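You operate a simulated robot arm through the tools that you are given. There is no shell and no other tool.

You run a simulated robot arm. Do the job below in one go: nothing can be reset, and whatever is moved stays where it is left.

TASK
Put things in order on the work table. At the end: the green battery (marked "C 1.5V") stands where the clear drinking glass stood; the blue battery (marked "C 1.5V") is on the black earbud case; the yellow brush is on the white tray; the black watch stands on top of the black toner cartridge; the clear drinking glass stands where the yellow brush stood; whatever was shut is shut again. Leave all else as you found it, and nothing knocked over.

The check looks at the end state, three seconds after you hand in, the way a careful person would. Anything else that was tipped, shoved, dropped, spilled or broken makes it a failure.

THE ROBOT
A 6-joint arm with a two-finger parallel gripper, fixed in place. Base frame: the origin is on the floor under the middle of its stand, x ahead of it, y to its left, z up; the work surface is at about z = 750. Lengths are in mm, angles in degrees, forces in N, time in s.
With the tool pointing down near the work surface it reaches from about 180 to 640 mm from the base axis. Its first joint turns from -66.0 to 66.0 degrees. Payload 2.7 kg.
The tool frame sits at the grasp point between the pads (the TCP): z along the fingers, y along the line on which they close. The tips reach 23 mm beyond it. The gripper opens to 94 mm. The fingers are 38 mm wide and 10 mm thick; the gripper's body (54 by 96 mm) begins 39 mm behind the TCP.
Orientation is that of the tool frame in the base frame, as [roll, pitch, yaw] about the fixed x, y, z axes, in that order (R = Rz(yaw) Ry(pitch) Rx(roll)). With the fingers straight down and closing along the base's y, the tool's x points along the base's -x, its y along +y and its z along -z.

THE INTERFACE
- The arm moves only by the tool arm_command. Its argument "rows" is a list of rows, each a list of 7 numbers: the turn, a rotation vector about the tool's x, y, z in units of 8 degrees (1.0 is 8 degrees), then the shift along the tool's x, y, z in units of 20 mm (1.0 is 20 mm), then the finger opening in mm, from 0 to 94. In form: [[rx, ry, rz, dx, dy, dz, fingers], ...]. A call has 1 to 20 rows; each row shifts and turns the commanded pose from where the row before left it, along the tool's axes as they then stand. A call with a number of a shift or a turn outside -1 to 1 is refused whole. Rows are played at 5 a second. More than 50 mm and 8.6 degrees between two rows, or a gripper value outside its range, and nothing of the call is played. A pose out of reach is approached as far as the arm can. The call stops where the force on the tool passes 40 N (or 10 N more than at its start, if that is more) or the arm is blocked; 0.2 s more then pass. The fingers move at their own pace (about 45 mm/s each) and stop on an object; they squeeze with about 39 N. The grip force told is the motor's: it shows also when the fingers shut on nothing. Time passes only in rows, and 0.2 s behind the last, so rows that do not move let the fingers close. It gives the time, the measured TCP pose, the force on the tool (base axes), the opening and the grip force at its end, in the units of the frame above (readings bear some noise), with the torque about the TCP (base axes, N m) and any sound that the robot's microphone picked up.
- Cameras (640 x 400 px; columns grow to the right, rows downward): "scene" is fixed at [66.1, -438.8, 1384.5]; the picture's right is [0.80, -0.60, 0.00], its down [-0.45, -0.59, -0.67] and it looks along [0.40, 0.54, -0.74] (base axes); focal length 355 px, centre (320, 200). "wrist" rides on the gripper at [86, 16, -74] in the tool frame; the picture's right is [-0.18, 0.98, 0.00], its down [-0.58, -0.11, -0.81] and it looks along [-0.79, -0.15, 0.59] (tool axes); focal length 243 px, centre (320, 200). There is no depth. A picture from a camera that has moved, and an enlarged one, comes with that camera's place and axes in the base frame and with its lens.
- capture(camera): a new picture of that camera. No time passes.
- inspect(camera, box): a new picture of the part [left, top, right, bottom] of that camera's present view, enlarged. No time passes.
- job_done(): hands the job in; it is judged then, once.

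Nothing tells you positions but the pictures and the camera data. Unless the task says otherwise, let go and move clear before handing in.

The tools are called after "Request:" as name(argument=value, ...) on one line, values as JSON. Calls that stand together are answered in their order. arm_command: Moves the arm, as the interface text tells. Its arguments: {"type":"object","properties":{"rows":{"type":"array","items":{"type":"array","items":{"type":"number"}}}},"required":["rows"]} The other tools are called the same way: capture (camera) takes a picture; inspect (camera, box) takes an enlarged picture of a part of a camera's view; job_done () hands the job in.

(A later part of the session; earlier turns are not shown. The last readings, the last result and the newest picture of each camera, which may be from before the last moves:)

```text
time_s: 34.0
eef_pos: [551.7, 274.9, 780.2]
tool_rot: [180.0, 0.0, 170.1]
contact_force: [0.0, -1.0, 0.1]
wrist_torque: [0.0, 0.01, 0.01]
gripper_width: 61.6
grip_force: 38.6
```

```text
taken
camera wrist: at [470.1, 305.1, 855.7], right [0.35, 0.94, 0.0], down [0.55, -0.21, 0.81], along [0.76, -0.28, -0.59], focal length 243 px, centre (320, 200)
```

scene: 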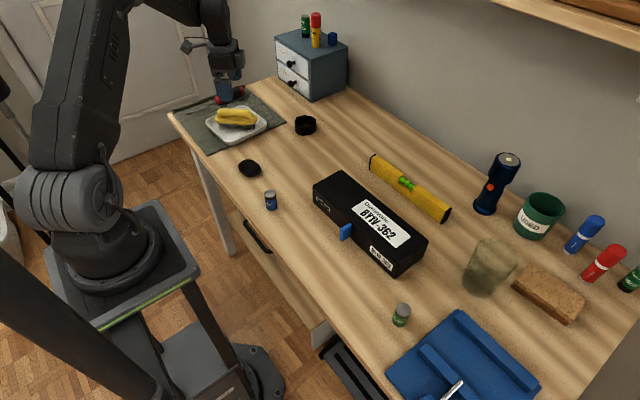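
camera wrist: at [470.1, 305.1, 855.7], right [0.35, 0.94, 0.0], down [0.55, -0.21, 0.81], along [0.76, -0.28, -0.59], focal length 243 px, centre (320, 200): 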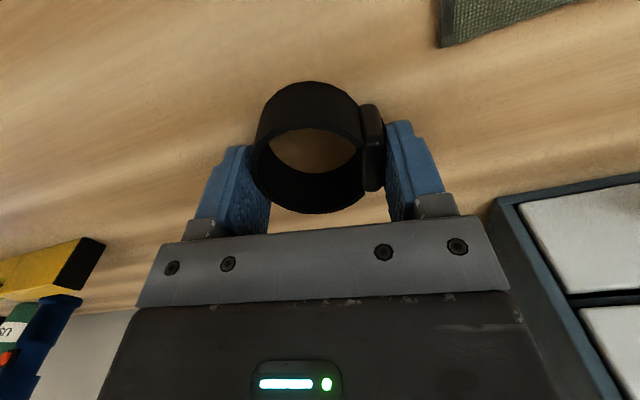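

The watch is gripped at about 61.6 mm. I'll lift it straight up and check.

Request:
arm_command(rows=[[0, 0, 0, 0, 0, -0.4, 50], [0, 0, 0, 0, 0, -0.8, 50], [0, 0, 0, 0, 0, -1, 50], [0, 0, 0, 0, 0, -1, 50], [0, 0, 0, 0, 0, -1, 50], [0, 0, 0, 0, 0, -0.8, 50]])

Request:
capture(camera="wrist")

Request:
capture(camera="scene")

```text
time_s: 35.4
eef_pos: [552.8, 275.2, 879.8]
tool_rot: [180.0, 0.0, 170.1]
contact_force: [-0.1, -0.6, 0.2]
wrist_torque: [0.02, -0.03, 0.0]
gripper_width: 61.7
grip_force: 39.0
```

```text
taken
camera wrist: at [470.9, 305.7, 955.2], right [0.35, 0.94, 0.0], down [0.55, -0.21, 0.81], along [0.75, -0.28, -0.59], focal length 243 px, centre (320, 200)
```

wrist: 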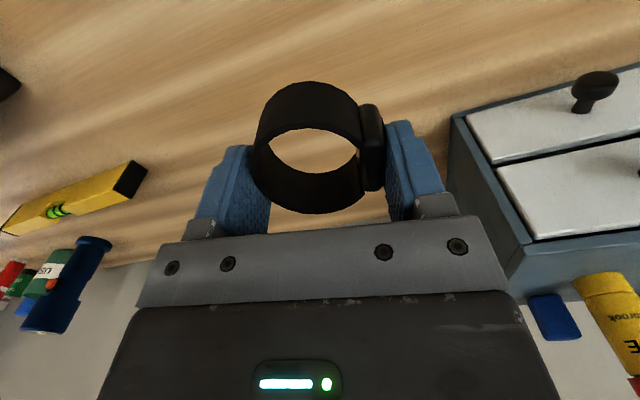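

```text
taken
```

scene: 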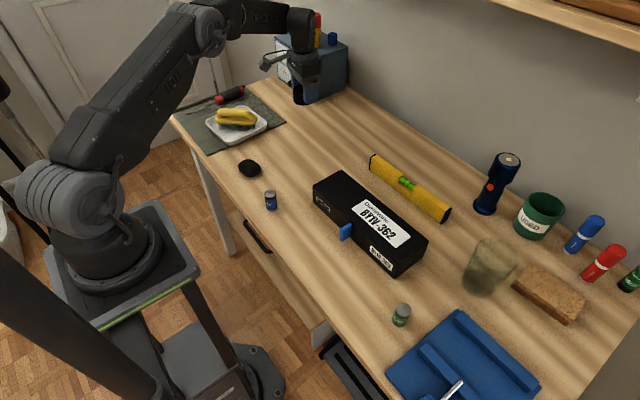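

Request:
arm_command(rows=[[0, 0, 0, 0.164, -0.981, 0, 50], [0, 0, 0, 0.164, -0.981, 0, 50], [0, 0, 0, 0.164, -0.981, 0, 50], [0, 0, 0, 0.164, -0.981, 0, 50], [0, 0, 0, 0.164, -0.981, 0, 50], [0, 0, 0, 0.164, -0.981, 0, 50], [0, 0, 0, 0.164, -0.981, 0, 50], [0, 0, 0, 0.164, -0.981, 0, 50], [0, 0, 0, 0.164, -0.981, 0, 50], [0, 0, 0, 0.164, -0.981, 0, 50], [0, 0, 0, 0.164, -0.981, 0, 50], [0, 0, 0, 0.164, -0.981, 0, 50], [0, 0, 0, 0.164, -0.981, 0, 50], [0, 0, 0, 0.164, -0.981, 0, 50], [0, 0, 0, 0.164, -0.981, 0, 50], [0, 0, 0, 0.164, -0.981, 0, 50], [0, 0, -0.62, 0, 0, 0, 50], [0, 0, -0.62, 0, 0, 0, 50], [0, 0, 0, 0, 0, 0, 50]])

Request:
capture(camera="wrist")

Request:
inspect(camera="scene", box=[280, 100, 460, 290])

```text
time_s: 39.4
eef_pos: [446.1, -26.2, 880.1]
tool_rot: [179.9, 0.0, -179.8]
contact_force: [0.1, -0.2, -0.1]
wrist_torque: [0.0, 0.0, 0.0]
gripper_width: 61.2
grip_force: 38.7
```

```text
taken
camera wrist: at [360.1, -9.5, 955.1], right [0.18, 0.98, 0.0], down [0.58, -0.11, 0.81], along [0.79, -0.15, -0.59], focal length 243 px, centre (320, 200)
```

wrist: 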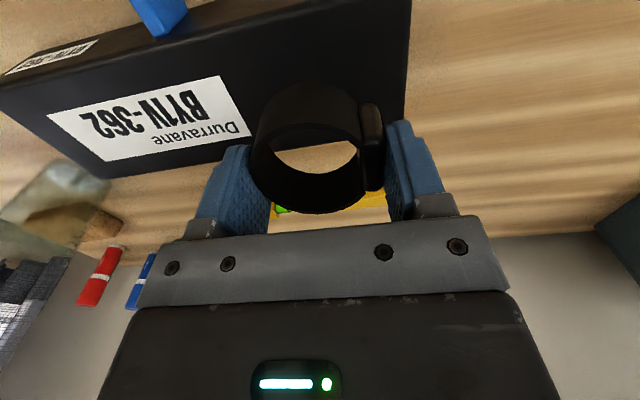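

```text
2.11 times, centred on (370, 195) of scene
camera zoom: at [66.1, -438.8, 1384.5], right [0.8, -0.6, 0.0], down [-0.45, -0.59, -0.67], along [0.4, 0.54, -0.74], focal length 747 px, centre (215, 210)
```

zoom: 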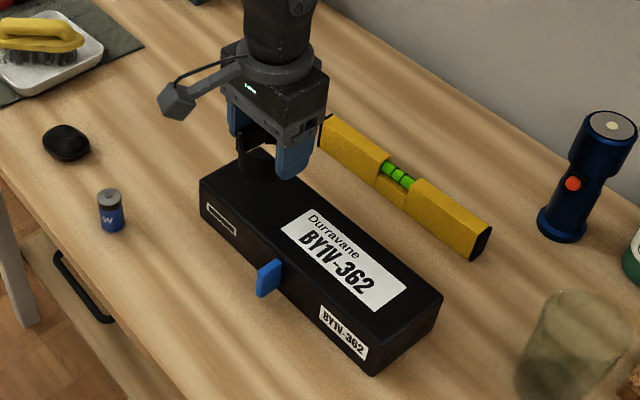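

The watch is centred over the plain end of the toner cartridge (x 402–489, y up to 31). I'll lower it gently until contact.

Request:
arm_command(rows=[[0, 0, 0, 0, 0, 0.8, 50], [0, 0, 0, 0, 0, 0.8, 50], [0, 0, 0, 0, 0, 0.5, 50], [0, 0, 0, 0, 0, 0.1, 50], [0, 0, 0, 0, 0, 0, 50]])

Request:
inspect(camera="scene", box=[300, 130, 400, 210])

```text
time_s: 40.4
eef_pos: [448.2, -24.4, 839.3]
tool_rot: [179.9, 0.4, -179.9]
contact_force: [1.0, -1.4, 2.4]
wrist_torque: [0.07, 0.0, 0.02]
gripper_width: 61.4
grip_force: 39.1
stopped in row 5: the force on the tool passed its limit at 41 N (the readings are from after the stop); the commanded pose is now the measured one
```

```text
5.00 times, centred on (350, 170) of scene
camera zoom: at [66.0, -438.8, 1384.5], right [0.8, -0.6, 0.0], down [-0.45, -0.59, -0.67], along [0.4, 0.54, -0.74], focal length 1774 px, centre (170, 350)
```

zoom: 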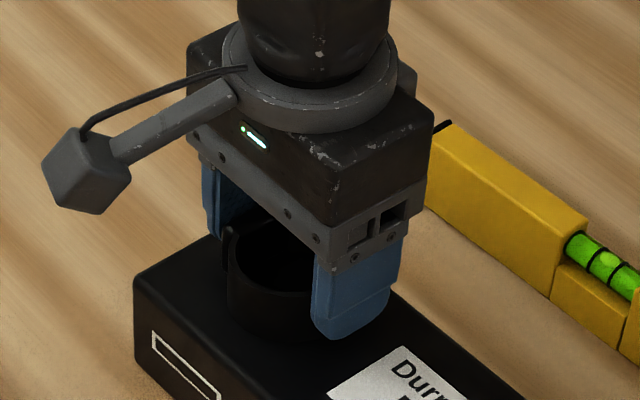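

Contact came earlier than I estimated (toner top is near z≈807). I'll check whether anything shifted before releasing.

Request:
capture(camera="scene")

Request:
capture(camera="wrist")

Request:
inspect(camera="scene", box=[300, 150, 460, 280])

```text
taken
```

scene: 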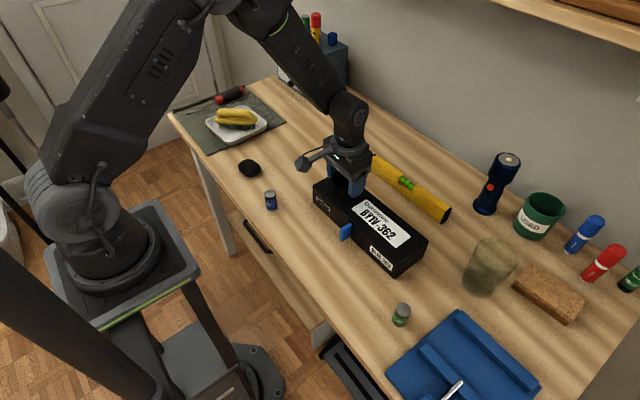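

```text
taken
camera wrist: at [362.0, -9.0, 914.0], right [0.18, 0.98, 0.0], down [0.57, -0.11, 0.81], along [0.8, -0.15, -0.58], focal length 243 px, centre (320, 200)
```

wrist: 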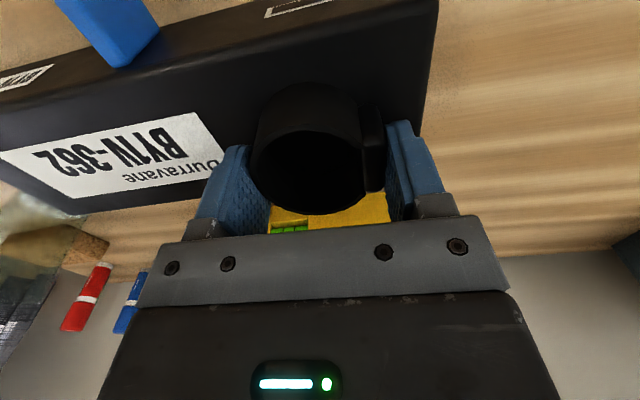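

```text
3.08 times, centred on (380, 215) of scene
camera zoom: at [66.0, -438.8, 1384.5], right [0.8, -0.6, 0.0], down [-0.45, -0.59, -0.67], along [0.4, 0.54, -0.74], focal length 1092 px, centre (135, 154)
```

zoom: 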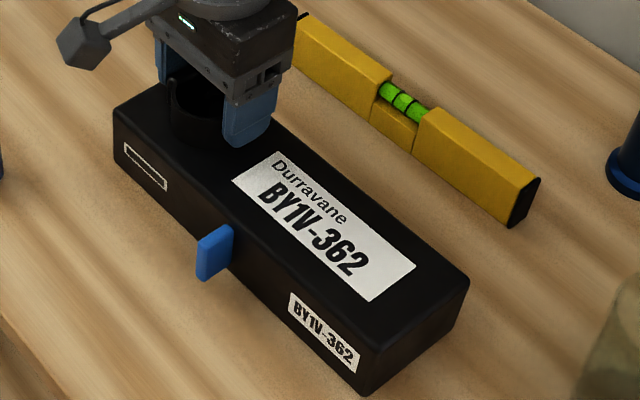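

The toner hasn't moved (its label is at the same pixels), and the watch sits at its surface. I'll remove the small tilt and ease down until light contact, then release.

Request:
arm_command(rows=[[0, 0.05, 0, 0, 0, 0, 50], [0, 0, 0, 0, 0, 0, 50]])

Request:
arm_command(rows=[[0, 0, 0, 0, 0, 0.05, 50], [0, 0, 0, 0, 0, 0, 50]])

```text
time_s: 41.0
eef_pos: [448.8, -25.6, 840.0]
tool_rot: [-180.0, 0.1, 179.9]
contact_force: [-2.5, -0.5, 9.7]
wrist_torque: [-0.08, -0.19, -0.07]
gripper_width: 61.3
grip_force: 38.7
```

```text
time_s: 41.6
eef_pos: [449.7, -23.9, 839.0]
tool_rot: [-180.0, 0.1, -180.0]
contact_force: [-8.2, -2.6, 25.9]
wrist_torque: [-0.07, -0.29, -0.09]
gripper_width: 61.5
grip_force: 38.4
```

Request:
arm_command(rows=[[0, 0, 0, 0, 0, -0.06, 50], [0, 0, 0, 0, 0, 0, 50]])

Request:
inspect(camera="scene", box=[310, 150, 390, 210])

```text
time_s: 42.2
eef_pos: [448.1, -24.4, 839.5]
tool_rot: [180.0, 0.2, -180.0]
contact_force: [1.7, -5.9, 16.4]
wrist_torque: [-0.17, -0.43, -0.12]
gripper_width: 61.4
grip_force: 38.6
```

```text
6.67 times, centred on (350, 180) of scene
camera zoom: at [65.8, -438.9, 1384.4], right [0.8, -0.6, 0.0], down [-0.45, -0.59, -0.67], along [0.4, 0.54, -0.74], focal length 2365 px, centre (120, 333)
```

zoom: 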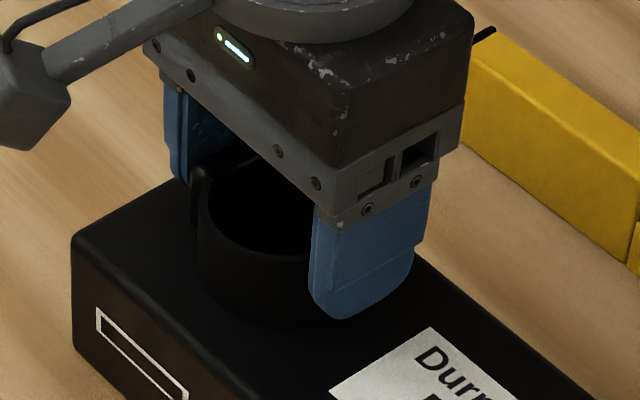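

Request:
arm_command(rows=[[0, 0, 0, 0, 0, -0.04, 50], [0, 0, 0, 0, 0, 0, 50]])

```text
time_s: 42.8
eef_pos: [449.1, -24.2, 840.0]
tool_rot: [-180.0, -0.2, -179.9]
contact_force: [3.0, -0.1, 6.8]
wrist_torque: [-0.02, -0.27, 0.02]
gripper_width: 61.5
grip_force: 39.6
```

Contact force is now light (about 7 N). I'll open slowly and check the watch stays standing.

Request:
arm_command(rows=[[0, 0, 0, 0, 0, 0, 64], [0, 0, 0, 0, 0, 0, 68], [0, 0, 0, 0, 0, 0, 76], [0, 0, 0, 0, 0, 0, 86], [0, 0, 0, 0, 0, 0, 86]])

Request:
capture(camera="wrist")

Request:
inspect(camera="scene", box=[310, 150, 390, 210])

```text
time_s: 44.0
eef_pos: [448.7, -23.7, 840.8]
tool_rot: [-180.0, 0.0, -180.0]
contact_force: [0.5, 0.1, 0.2]
wrist_torque: [0.02, 0.03, 0.01]
gripper_width: 86.2
grip_force: 0.1
```

```text
taken
camera wrist: at [362.4, -8.7, 915.1], right [0.18, 0.98, 0.0], down [0.58, -0.11, 0.81], along [0.79, -0.15, -0.59], focal length 243 px, centre (320, 200)
```

wrist: 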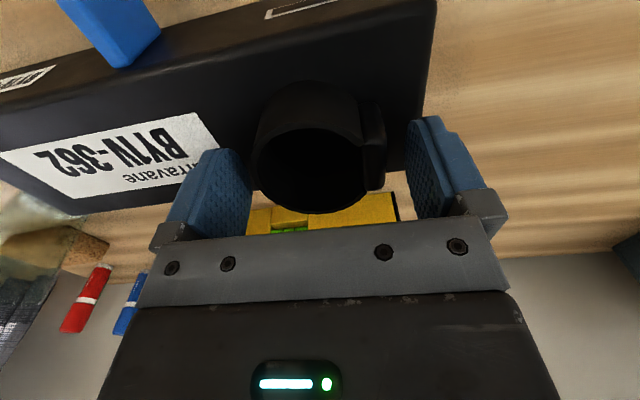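

```text
6.67 times, centred on (350, 180) of scene
camera zoom: at [66.1, -438.8, 1384.5], right [0.8, -0.6, 0.0], down [-0.45, -0.59, -0.67], along [0.4, 0.54, -0.74], focal length 2365 px, centre (120, 333)
```

zoom: 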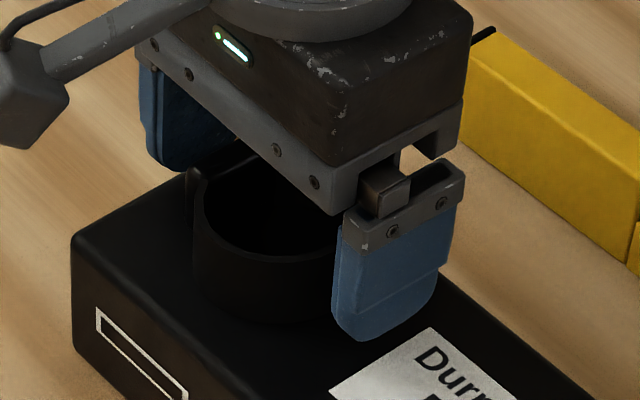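

The watch stands on the toner. I'll lift clear and move to view the glass, the brick and the green battery.

Request:
arm_command(rows=[[0, 0, 0, 0, 0, -0.5, 90], [0, 0, 0, 0, 0, -1, 94], [0, 0, 0, 0, 0, -1, 94], [0, 0, 0, 0, 0, -1, 94], [0, 0, 0, 0, 0, -1, 94], [0, 0, 0, 0, 0, -0.5, 94]])

Request:
arm_command(rows=[[0, 0, 0, 0.058, -0.957, 0, 94], [0, 0, 0, 0.058, -0.957, 0, 94], [0, 0, 0, 0.058, -0.957, 0, 94], [0, 0, 0, 0.058, -0.957, 0, 94], [0, 0, 0, 0.058, -0.957, 0, 94], [0, 0, 0, 0.058, -0.957, 0, 94], [0, 0, 0, 0.058, -0.957, 0, 94], [0, 0, 0, 0.058, -0.957, 0, 94], [0, 0, 0, 0.058, -0.957, 0, 94], [0, 0, 0, 0.058, -0.957, 0, 94], [0, 0, 0, 0.058, -0.957, 0, 94], [0, 0, 0, 0.058, -0.957, 0, 94], [0, 0, 0, 0.058, -0.957, 0, 94], [0, 0, 0, 0.058, -0.957, 0, 94], [0, 0, 0, 0.058, -0.957, 0, 94], [0, 0, 0, 0.058, -0.957, 0, 94]])

Request:
capture(camera="wrist")

Request:
capture(camera="scene")

Request:
inspect(camera="scene", box=[310, 150, 390, 210])

```text
time_s: 45.4
eef_pos: [448.7, -23.9, 942.1]
tool_rot: [-180.0, 0.0, -180.0]
contact_force: [0.4, 0.3, -0.5]
wrist_torque: [0.01, 0.02, 0.01]
gripper_width: 94.0
grip_force: 0.1
```

```text
time_s: 48.8
eef_pos: [429.2, -328.7, 939.7]
tool_rot: [180.0, 0.1, 180.0]
contact_force: [-1.2, 0.0, -0.6]
wrist_torque: [0.02, -0.01, 0.0]
gripper_width: 94.2
grip_force: 0.0
```

```text
taken
camera wrist: at [342.2, -314.2, 1014.7], right [0.18, 0.98, 0.0], down [0.58, -0.11, 0.81], along [0.79, -0.15, -0.59], focal length 243 px, centre (320, 200)
```

wrist: 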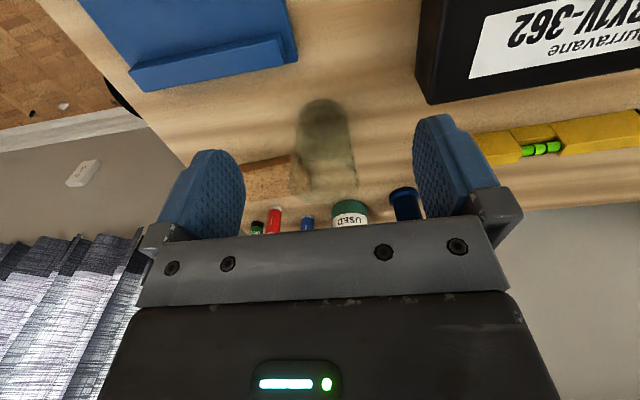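

```text
taken
```

scene: 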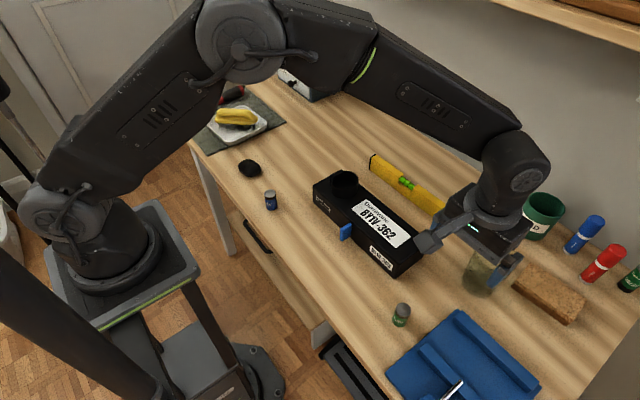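

```text
6.67 times, centred on (350, 180) of scene
camera zoom: at [66.1, -438.8, 1384.5], right [0.8, -0.6, 0.0], down [-0.45, -0.59, -0.67], along [0.4, 0.54, -0.74], focal length 2365 px, centre (120, 333)
```

zoom: 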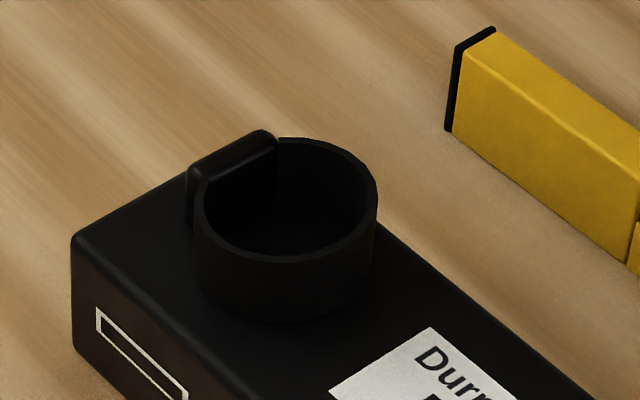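

Request:
inspect(camera="wrist", box=[230, 70, 430, 240])

Request:
inspect(camera="scene", box=[440, 200, 600, 330])

```text
2.35 times, centred on (330, 155) of wrist
camera zoom: at [342.2, -314.2, 1014.7], right [0.18, 0.98, 0.0], down [0.58, -0.11, 0.81], along [0.79, -0.15, -0.59], focal length 571 px, centre (296, 306)
```

zoom: 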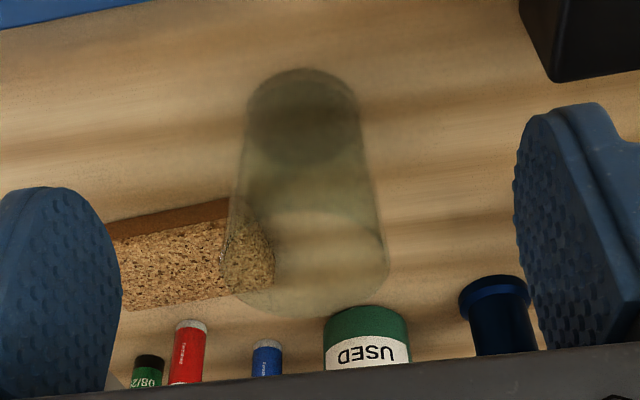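

```text
3.08 times, centred on (520, 265) of scene
camera zoom: at [66.1, -438.8, 1384.5], right [0.8, -0.6, 0.0], down [-0.45, -0.59, -0.67], along [0.4, 0.54, -0.74], focal length 1092 px, centre (-295, 0)
```

zoom: 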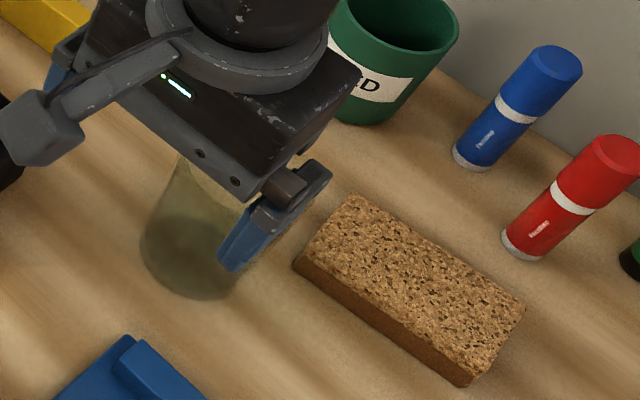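

The watch looks right. The glass is about 103 mm tall, roughly 60 mm at the base and 73 mm at the rim, centred near (527, -347). I'll hover above it to refine its place.

Request:
arm_command(rows=[[0, 0, 0, -0.815, -0.1525, 0.29, 94], [0, 0, 0, -0.815, -0.1525, 0.29, 94], [0, 0, 0, -0.815, -0.1525, 0.29, 94], [0, 0, 0, -0.815, -0.1525, 0.29, 94], [0, 0, 0, -0.815, -0.1525, 0.29, 94], [0, 0, 0, -0.815, -0.1525, 0.29, 94], [0, 0, 0, 0, 0, 0, 94]])

Request:
capture(camera="wrist")

Request:
inspect(camera="wrist", box=[210, 0, 430, 170])

Request:
capture(camera="scene")

```text
time_s: 50.4
eef_pos: [527.4, -347.8, 905.7]
tool_rot: [-179.9, 0.0, -179.9]
contact_force: [-0.4, 0.1, -0.3]
wrist_torque: [-0.04, -0.01, 0.02]
gripper_width: 94.1
grip_force: 0.1
```

```text
taken
camera wrist: at [441.6, -332.4, 980.9], right [0.18, 0.98, 0.0], down [0.58, -0.11, 0.81], along [0.79, -0.15, -0.59], focal length 243 px, centre (320, 200)
```

wrist: 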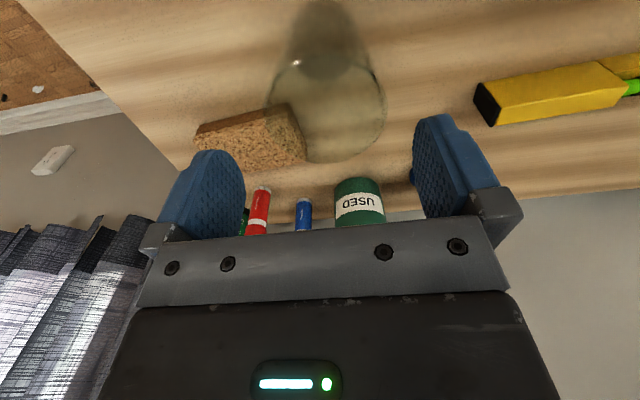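

```text
2.35 times, centred on (320, 85) of wrist
camera zoom: at [441.6, -332.4, 980.9], right [0.18, 0.98, 0.0], down [0.58, -0.11, 0.81], along [0.79, -0.15, -0.59], focal length 571 px, centre (320, 471)
```

zoom: 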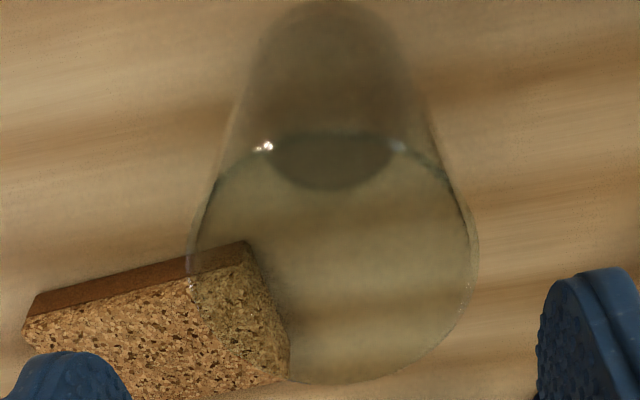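

```text
taken
```

scene: 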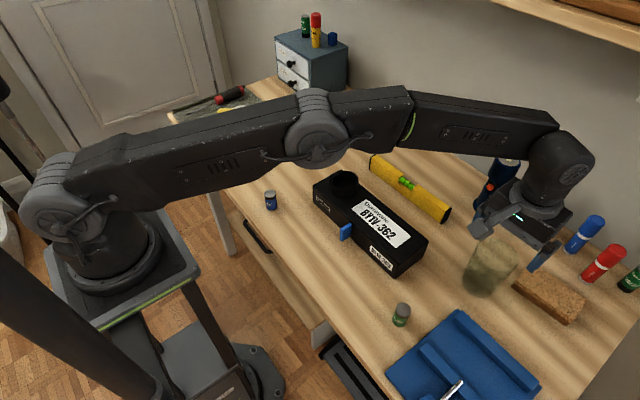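

Request:
arm_command(rows=[[0, 0, 0, -0.08, 0.115, 0, 94], [0, 0, 0, 0, 0, 0.5, 94], [0, 0, 0, 0, 0, 0.5, 94], [0, 0, 0, 0, 0, 0.3, 94], [0, 0, 0, 0, 0, 0, 94]])

Request:
capture(camera="wrist")

Request:
inspect(camera="scene", box=[440, 180, 600, 310])

```text
time_s: 51.6
eef_pos: [529.4, -345.4, 879.6]
tool_rot: [180.0, 0.0, 180.0]
contact_force: [0.6, 0.2, 0.3]
wrist_torque: [0.01, 0.03, 0.0]
gripper_width: 93.9
grip_force: 0.0
```

```text
taken
camera wrist: at [442.8, -330.1, 955.1], right [0.18, 0.98, 0.0], down [0.58, -0.11, 0.81], along [0.79, -0.15, -0.59], focal length 243 px, centre (320, 200)
```

wrist: 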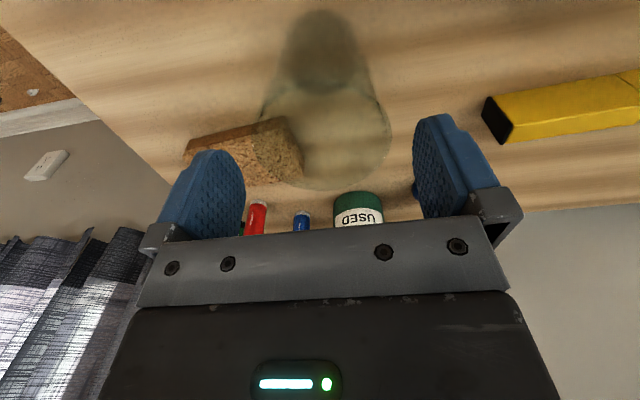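

```text
3.08 times, centred on (520, 245) of scene
camera zoom: at [66.1, -438.8, 1384.5], right [0.8, -0.6, 0.0], down [-0.45, -0.59, -0.67], along [0.4, 0.54, -0.74], focal length 1092 px, centre (-295, 62)
```

zoom: 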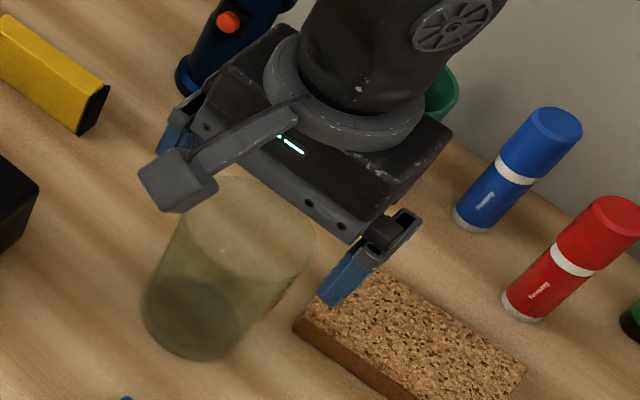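

Request:
arm_command(rows=[[0, 0, 0, 0, -0.07, 0.5, 94], [0, 0, 0, 0, 0, 0.5, 94], [0, 0, 0, 0, 0, 0, 94]])

Request:
capture(camera="wrist")

Request:
inspect(camera="scene", box=[440, 180, 600, 310])

```text
time_s: 52.4
eef_pos: [529.2, -346.7, 861.1]
tool_rot: [-180.0, 0.0, -179.9]
contact_force: [0.2, -0.4, -0.5]
wrist_torque: [0.0, 0.0, 0.0]
gripper_width: 94.1
grip_force: 0.0
```

```text
taken
camera wrist: at [443.2, -331.3, 935.2], right [0.18, 0.98, 0.0], down [0.58, -0.11, 0.81], along [0.79, -0.15, -0.59], focal length 243 px, centre (320, 200)
```

wrist: 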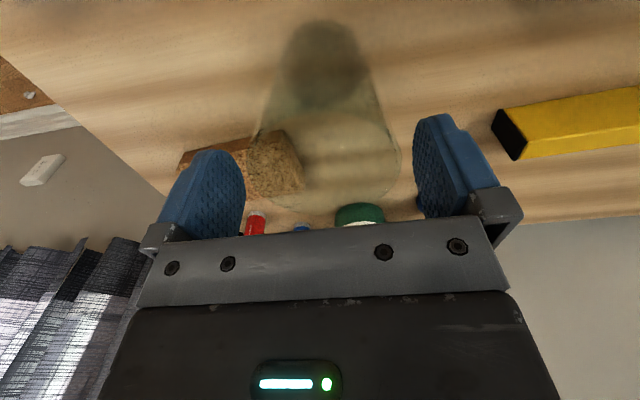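

```text
3.08 times, centred on (520, 245) of scene
camera zoom: at [66.1, -438.8, 1384.5], right [0.8, -0.6, 0.0], down [-0.45, -0.59, -0.67], along [0.4, 0.54, -0.74], focal length 1092 px, centre (-295, 62)
```

zoom: 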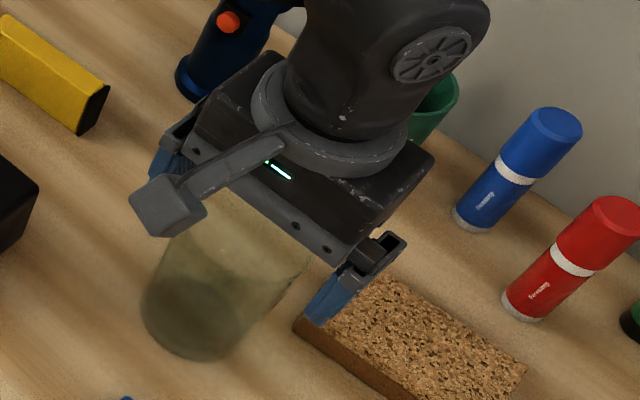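

The glass is centred between the fingers. I'll lower the rest of the way, keeping the palm just above the rim, and then close.

Request:
arm_command(rows=[[0, 0, 0, 0, 0, 0.5, 94], [0, 0, 0, 0, 0, 0.5, 94], [0, 0, 0, 0, 0, 0.5, 94], [0, 0, 0, 0, 0, 0.4, 94], [0, 0, 0, 0, 0, 0, 94]])

Request:
capture(camera="wrist")

Request:
inspect(camera="scene", box=[440, 180, 600, 310])

```text
time_s: 53.6
eef_pos: [527.4, -346.1, 821.1]
tool_rot: [179.9, 0.0, -180.0]
contact_force: [-0.4, 0.5, 0.1]
wrist_torque: [0.0, 0.01, 0.0]
gripper_width: 94.3
grip_force: 0.0
```

```text
taken
camera wrist: at [441.9, -330.7, 896.5], right [0.18, 0.98, 0.0], down [0.58, -0.11, 0.81], along [0.79, -0.15, -0.59], focal length 243 px, centre (320, 200)
```

wrist: 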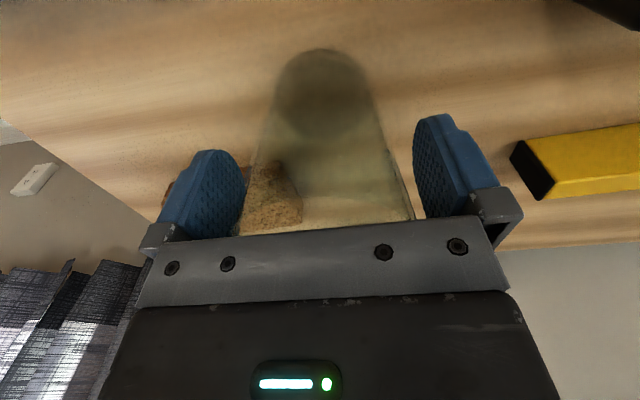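

```text
3.08 times, centred on (520, 245) of scene
camera zoom: at [66.1, -438.8, 1384.5], right [0.8, -0.6, 0.0], down [-0.45, -0.59, -0.67], along [0.4, 0.54, -0.74], focal length 1092 px, centre (-295, 62)
```

zoom: 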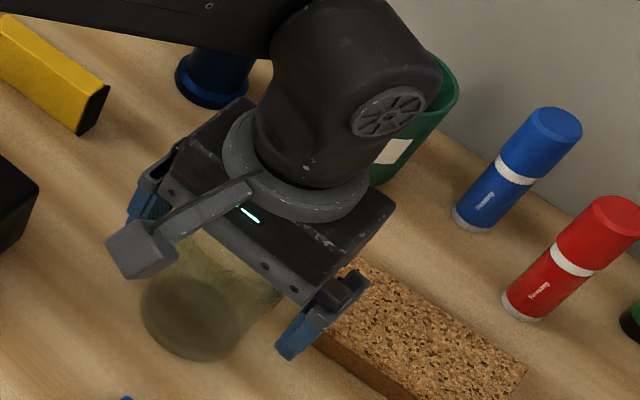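

Request:
arm_command(rows=[[0, 0, 0, 0, 0, 0, 86], [0, 0, 0, 0, 0, 0, 78], [0, 0, 0, 0, 0, 0, 72], [0, 0, 0, 0, 0, 0, 66], [0, 0, 0, 0, 0, 0, 60], [0, 0, 0, 0, 0, 0, 60]])

Request:
capture(camera="wrist")

Request:
inspect(camera="scene", box=[440, 180, 600, 310])

```text
time_s: 55.0
eef_pos: [528.2, -345.8, 821.1]
tool_rot: [-180.0, 0.0, -180.0]
contact_force: [0.8, 1.2, 0.4]
wrist_torque: [0.02, -0.03, 0.05]
gripper_width: 70.5
grip_force: 38.9
```

```text
taken
camera wrist: at [442.0, -330.7, 896.6], right [0.18, 0.98, 0.0], down [0.58, -0.11, 0.81], along [0.79, -0.15, -0.59], focal length 243 px, centre (320, 200)
```

wrist: 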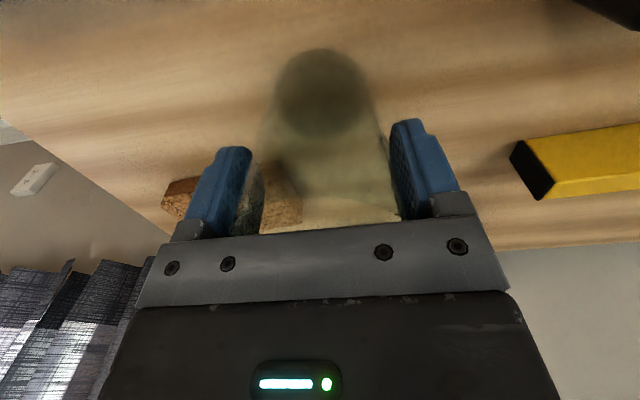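

```text
3.08 times, centred on (520, 245) of scene
camera zoom: at [66.1, -438.8, 1384.5], right [0.8, -0.6, 0.0], down [-0.45, -0.59, -0.67], along [0.4, 0.54, -0.74], focal length 1092 px, centre (-295, 62)
```

zoom: 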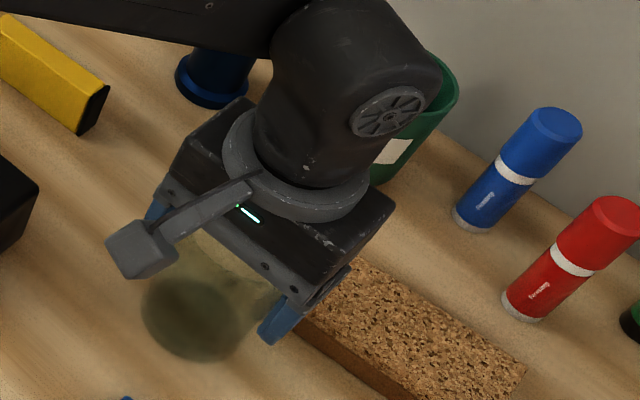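

Request:
arm_command(rows=[[0, 0, 0, 0, 0, -0.25, 60], [0, 0, 0, 0, 0, -0.5, 60], [0, 0, 0, 0, 0, -0.75, 60], [0, 0, 0, 0, 0, -0.75, 60], [0, 0, 0, 0, 0, 0, 60]])

Request:
capture(camera="wrist")

Request:
inspect(camera="scene", box=[420, 160, 600, 310])

```text
time_s: 56.2
eef_pos: [528.3, -346.0, 866.0]
tool_rot: [180.0, -0.1, 180.0]
contact_force: [-0.2, 0.6, -2.1]
wrist_torque: [0.02, -0.01, -0.04]
gripper_width: 70.3
grip_force: 39.3
```

```text
taken
camera wrist: at [442.3, -331.7, 941.9], right [0.18, 0.98, 0.0], down [0.58, -0.11, 0.81], along [0.79, -0.15, -0.59], focal length 243 px, centre (320, 200)
```

wrist: 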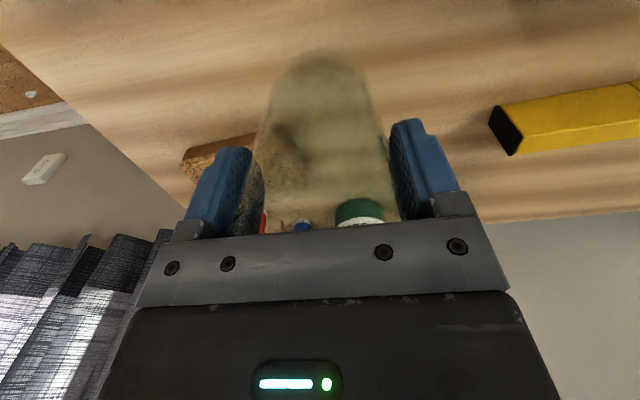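

```text
2.67 times, centred on (510, 235) of scene
camera zoom: at [66.1, -438.8, 1384.4], right [0.8, -0.6, 0.0], down [-0.45, -0.59, -0.67], along [0.4, 0.54, -0.74], focal length 946 px, centre (-187, 107)
```

zoom: 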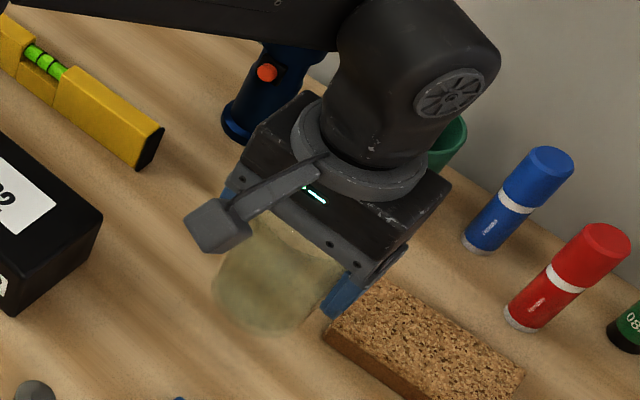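

The glass is lifted securely (about 0.2 kg). I'll raise and retract it, then carry it high over the toner and watch to the brush's old place.

Request:
arm_command(rows=[[0, 0, 0, 0.3, 0.2, -0.8, 60], [0, 0, 0, 0.6, 0.35, -0.8, 60], [0, 0, 0, 0.7, 0.4, -0.8, 60], [0, 0, 0, 0.8, 0.45, -0.8, 60], [0, 0, 0, 0.8, 0.45, -0.8, 60], [0, 0, 0, 0.7, 0.45, -0.7, 60], [0, 0, 0, 0, 0.6, 0, 60], [0, 0, 0, -0.05, 0.8, 0, 60], [0, 0, 0, -0.05, 0.95, 0, 60], [0, 0, 0, -0.05, 0.95, 0, 60], [0, 0, 0, -0.05, 0.95, 0, 60], [0, 0, 0, -0.05, 0.95, 0, 60], [0, 0, 0, -0.05, 0.95, 0, 60], [0, 0, 0, -0.05, 0.95, 0, 60]])

Request:
capture(camera="scene")

```text
time_s: 59.2
eef_pos: [458.2, -158.3, 960.4]
tool_rot: [-179.9, 0.0, 180.0]
contact_force: [-0.2, -0.1, -1.8]
wrist_torque: [0.03, 0.03, -0.03]
gripper_width: 70.3
grip_force: 38.3
```

```text
taken
```

scene: 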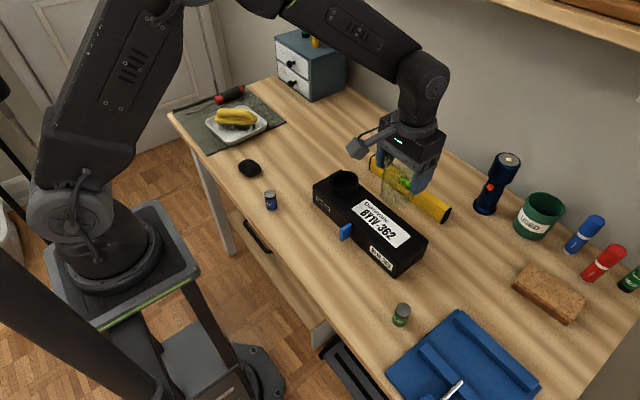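

Request:
arm_command(rows=[[0, 0, 0, -0.037, 0.911, 0, 60], [0, 0, 0, -0.037, 0.911, 0, 60], [0, 0, 0, -0.037, 0.911, 0, 60], [0, 0, 0, -0.037, 0.911, 0, 60], [0, 0, 0, -0.037, 0.911, 0, 60], [0, 0, 0, -0.037, 0.911, 0, 60], [0, 0, 0, -0.037, 0.911, 0, 60], [0, 0, 0, -0.037, 0.911, 0, 60], [0, 0, 0, -0.037, 0.911, 0, 60], [0, 0, 0, -0.037, 0.911, 0, 60], [0, 0, 0, -0.037, 0.911, 0, 60], [0, 0, 0, -0.037, 0.911, 0, 60], [0, 0, 0, -0.037, 0.911, 0, 60], [0, 0, 0, -0.037, 0.911, 0, 60], [0, 0, 0, -0.037, 0.911, 0, 60], [0, 0, 0, -0.037, 0.911, 0, 60], [0, 0, 0, 0, 0, 0, 60]])

Request:
arm_command(rows=[[0, 0, 0, 0, 0, 0.7, 60], [0, 0, 0, 0, 0, 0.8, 60], [0, 0, 0, 0, 0, 0.8, 60], [0, 0, 0, 0, 0, 0.8, 60], [0, 0, 0, 0, 0, 0.8, 60], [0, 0, 0, 0, 0, 0.8, 60], [0, 0, 0, 0, 0, 0.6, 60], [0, 0, 0, 0, 0, 0, 60]])

Request:
capture(camera="wrist")

Request:
capture(camera="scene")

```text
time_s: 62.8
eef_pos: [468.4, 133.3, 961.9]
tool_rot: [180.0, 0.0, 180.0]
contact_force: [0.2, 0.3, -1.9]
wrist_torque: [0.03, -0.04, 0.02]
gripper_width: 70.2
grip_force: 39.0
```

```text
time_s: 64.6
eef_pos: [469.1, 131.5, 853.6]
tool_rot: [-180.0, 0.1, -180.0]
contact_force: [-0.5, -0.2, -3.1]
wrist_torque: [0.02, -0.01, -0.01]
gripper_width: 70.0
grip_force: 39.5
```

```text
taken
camera wrist: at [383.5, 146.6, 928.5], right [0.18, 0.98, 0.0], down [0.58, -0.11, 0.81], along [0.79, -0.15, -0.59], focal length 243 px, centre (320, 200)
```

wrist: 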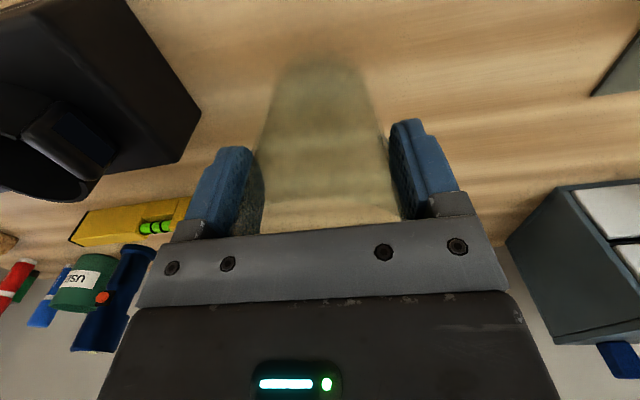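

```text
taken
```

scene: 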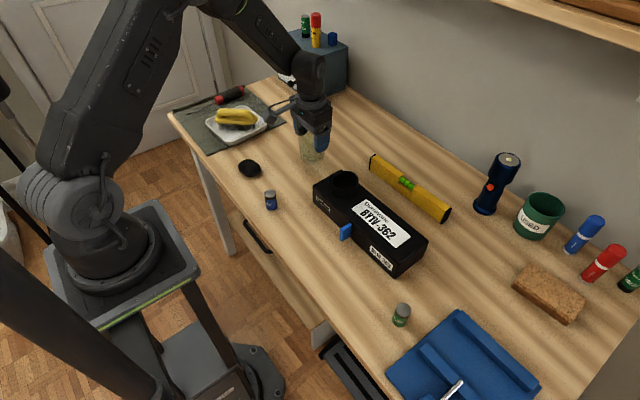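

Request:
arm_command(rows=[[0, 0, 0, -0.05, 0.07, 0.4, 60], [0, 0, 0, 0, 0, 0.4, 60], [0, 0, 0, 0, 0, 0.35, 60], [0, 0, 0, 0, 0, 0.2, 60], [0, 0, 0, 0, 0, 0, 60]])

Request:
arm_command(rows=[[0, 0, 0, 0, 0, 0.05, 60], [0, 0, 0, 0, 0, 0.05, 60], [0, 0, 0, 0, 0, 0, 60]])

```text
time_s: 65.8
eef_pos: [470.1, 132.2, 828.1]
tool_rot: [-180.0, 0.0, 180.0]
contact_force: [-0.6, 0.1, -2.1]
wrist_torque: [-0.03, 0.01, 0.0]
gripper_width: 70.0
grip_force: 39.5
```

```text
time_s: 66.6
eef_pos: [468.8, 133.0, 825.3]
tool_rot: [-180.0, 0.0, -180.0]
contact_force: [-0.2, -0.7, -3.1]
wrist_torque: [-0.01, -0.01, 0.02]
gripper_width: 70.3
grip_force: 38.4
```

Request:
arm_command(rows=[[0, 0, 0, 0, 0, 0.05, 60], [0, 0, 0, 0, 0, 0.05, 60], [0, 0, 0, 0, 0, 0, 60]])

Request:
arm_command(rows=[[0, 0, 0, 0, 0, 0.05, 60], [0, 0, 0, 0, 0, 0, 60]])

```text
time_s: 67.4
eef_pos: [469.3, 134.4, 824.2]
tool_rot: [-179.9, -0.1, -179.9]
contact_force: [-0.1, -0.4, -2.8]
wrist_torque: [0.01, 0.0, -0.02]
gripper_width: 70.0
grip_force: 39.2
```

```text
time_s: 68.0
eef_pos: [471.1, 133.1, 823.4]
tool_rot: [180.0, 0.0, -179.9]
contact_force: [-0.1, 0.3, -2.3]
wrist_torque: [0.02, -0.03, 0.0]
gripper_width: 70.3
grip_force: 39.3
```

Request:
arm_command(rows=[[0, 0, 0, 0, 0, 0.05, 60], [0, 0, 0, 0, 0, 0, 60]])

Request:
arm_command(rows=[[0, 0, 0, 0, 0, 0.05, 60], [0, 0, 0, 0, 0, 0, 60]])

```text
time_s: 68.6
eef_pos: [470.0, 132.9, 822.2]
tool_rot: [-180.0, 0.0, -180.0]
contact_force: [-1.0, -0.2, -1.8]
wrist_torque: [0.05, 0.03, 0.04]
gripper_width: 69.9
grip_force: 39.0
```

```text
time_s: 69.2
eef_pos: [469.3, 134.3, 821.3]
tool_rot: [-179.9, 0.1, -179.9]
contact_force: [-3.6, 0.8, 8.7]
wrist_torque: [-0.23, 0.27, -0.04]
gripper_width: 69.6
grip_force: 38.6
```

The glass base has touched the table. I'll open slowly and rise straight up.

Request:
arm_command(rows=[[0, 0, 0, 0, 0, -0.02, 66], [0, 0, 0, 0, 0, 0, 74], [0, 0, 0, 0, 0, 0, 80], [0, 0, 0, 0, 0, 0, 88], [0, 0, 0, 0, 0, 0, 94], [0, 0, 0, 0, 0, 0, 94]])

Request:
capture(camera="wrist")

Request:
inspect(camera="scene", box=[250, 80, 390, 190])

```text
time_s: 70.6
eef_pos: [469.9, 133.4, 822.3]
tool_rot: [180.0, 0.0, 180.0]
contact_force: [0.0, -0.2, -0.1]
wrist_torque: [-0.02, 0.02, 0.01]
gripper_width: 93.9
grip_force: 0.0
```

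```text
taken
camera wrist: at [383.4, 148.7, 896.2], right [0.18, 0.98, 0.0], down [0.58, -0.11, 0.81], along [0.79, -0.15, -0.59], focal length 243 px, centre (320, 200)
```

wrist: 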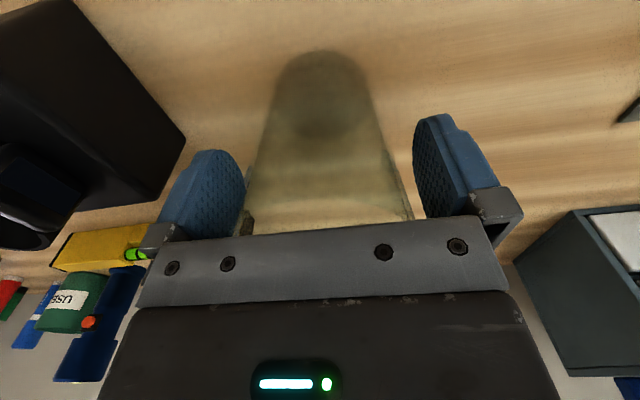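

```text
3.64 times, centred on (320, 135) of scene
camera zoom: at [66.1, -438.8, 1384.5], right [0.8, -0.6, 0.0], down [-0.45, -0.59, -0.67], along [0.4, 0.54, -0.74], focal length 1290 px, centre (320, 436)
```

zoom: 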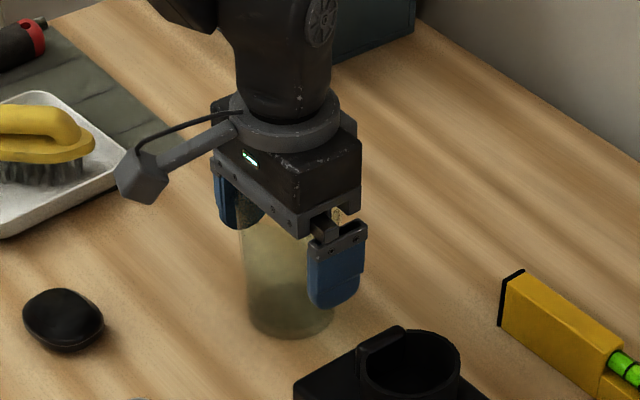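

Request:
arm_command(rows=[[0, 0, 0, 0, 0, -0.3, 94], [0, 0, 0, 0, 0, -0.6, 94], [0, 0, 0, 0, 0, -0.9, 94], [0, 0, 0, 0, 0, -1, 94], [0, 0, 0, 0, 0, -1, 94], [0, 0, 0, 0, 0, -1, 94], [0, 0, 0, 0, 0, -1, 94]])

Request:
capture(camera="wrist")

Request:
inspect(camera="scene", box=[250, 80, 390, 190])

Request:
inspect(camera="scene", box=[225, 145, 295, 215])

```text
time_s: 72.2
eef_pos: [471.6, 134.4, 935.8]
tool_rot: [-180.0, 0.0, 180.0]
contact_force: [-0.4, 0.6, -0.7]
wrist_torque: [0.01, -0.01, -0.02]
gripper_width: 93.9
grip_force: 0.0
```

```text
taken
camera wrist: at [384.8, 149.1, 1011.4], right [0.18, 0.98, 0.0], down [0.58, -0.11, 0.81], along [0.79, -0.15, -0.59], focal length 243 px, centre (320, 200)
```

wrist: 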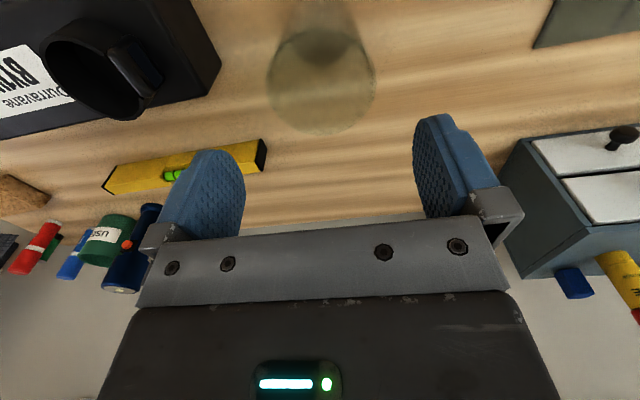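

```text
3.64 times, centred on (320, 135) of scene
camera zoom: at [66.1, -438.8, 1384.5], right [0.8, -0.6, 0.0], down [-0.45, -0.59, -0.67], along [0.4, 0.54, -0.74], focal length 1290 px, centre (320, 436)
```

zoom: 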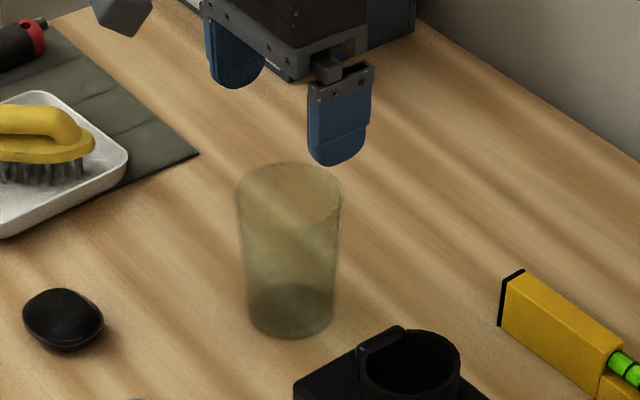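

```text
5.71 times, centred on (260, 180) of scene
camera zoom: at [66.1, -438.8, 1384.5], right [0.8, -0.6, 0.0], down [-0.45, -0.59, -0.67], along [0.4, 0.54, -0.74], focal length 2027 px, centre (663, 314)
```

zoom: 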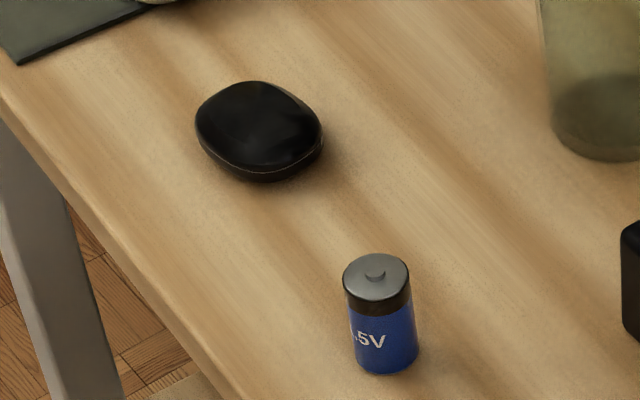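

The glass stands upright in the brush's old place. Next is the blue battery and the earbud case: I'll move over the case for a closer look at its top.

Request:
arm_command(rows=[[0, 0, 0, 0.98, 0.25, 0.1, 94], [0, 0, 0, 0.98, 0.25, 0.1, 94], [0, 0, 0, 0.98, 0.25, 0.1, 94], [0, 0, 0, 0.98, 0.25, 0.1, 94], [0, 0, 0, 0.98, 0.25, 0.1, 94], [0, 0, 0, 0.98, 0.25, 0.1, 94], [0, 0, 0, 0.98, 0.25, 0.1, 94], [0, 0, 0, 0.98, 0.25, 0.1, 94], [0, 0, 0, 0.6, 0.3, 0.6, 94], [0, 0, 0, 0.4, 0.3, 0.6, 94], [0, 0, 0, 0, 0, 0, 94]])

Request:
capture(camera="wrist")

Request:
inspect(camera="wrist", box=[230, 60, 430, 200])

```text
time_s: 74.6
eef_pos: [294.3, 184.5, 896.0]
tool_rot: [180.0, 0.1, -180.0]
contact_force: [0.0, 0.9, -0.4]
wrist_torque: [-0.03, 0.02, -0.03]
gripper_width: 94.1
grip_force: 0.0
```

```text
taken
camera wrist: at [207.7, 200.1, 970.9], right [0.18, 0.98, 0.0], down [0.58, -0.11, 0.81], along [0.79, -0.15, -0.59], focal length 243 px, centre (320, 200)
```

wrist: 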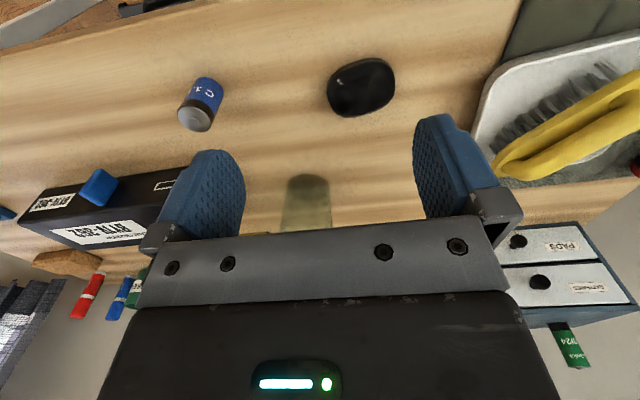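

```text
2.86 times, centred on (330, 130) of wrist
camera zoom: at [207.7, 200.1, 970.9], right [0.18, 0.98, 0.0], down [0.58, -0.11, 0.81], along [0.79, -0.15, -0.59], focal length 693 px, centre (291, 400)
```

zoom: 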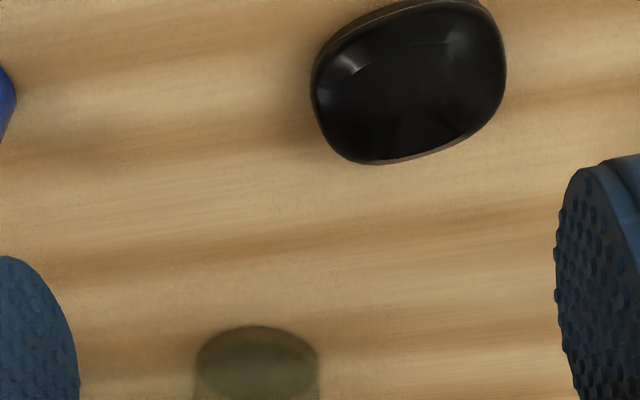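

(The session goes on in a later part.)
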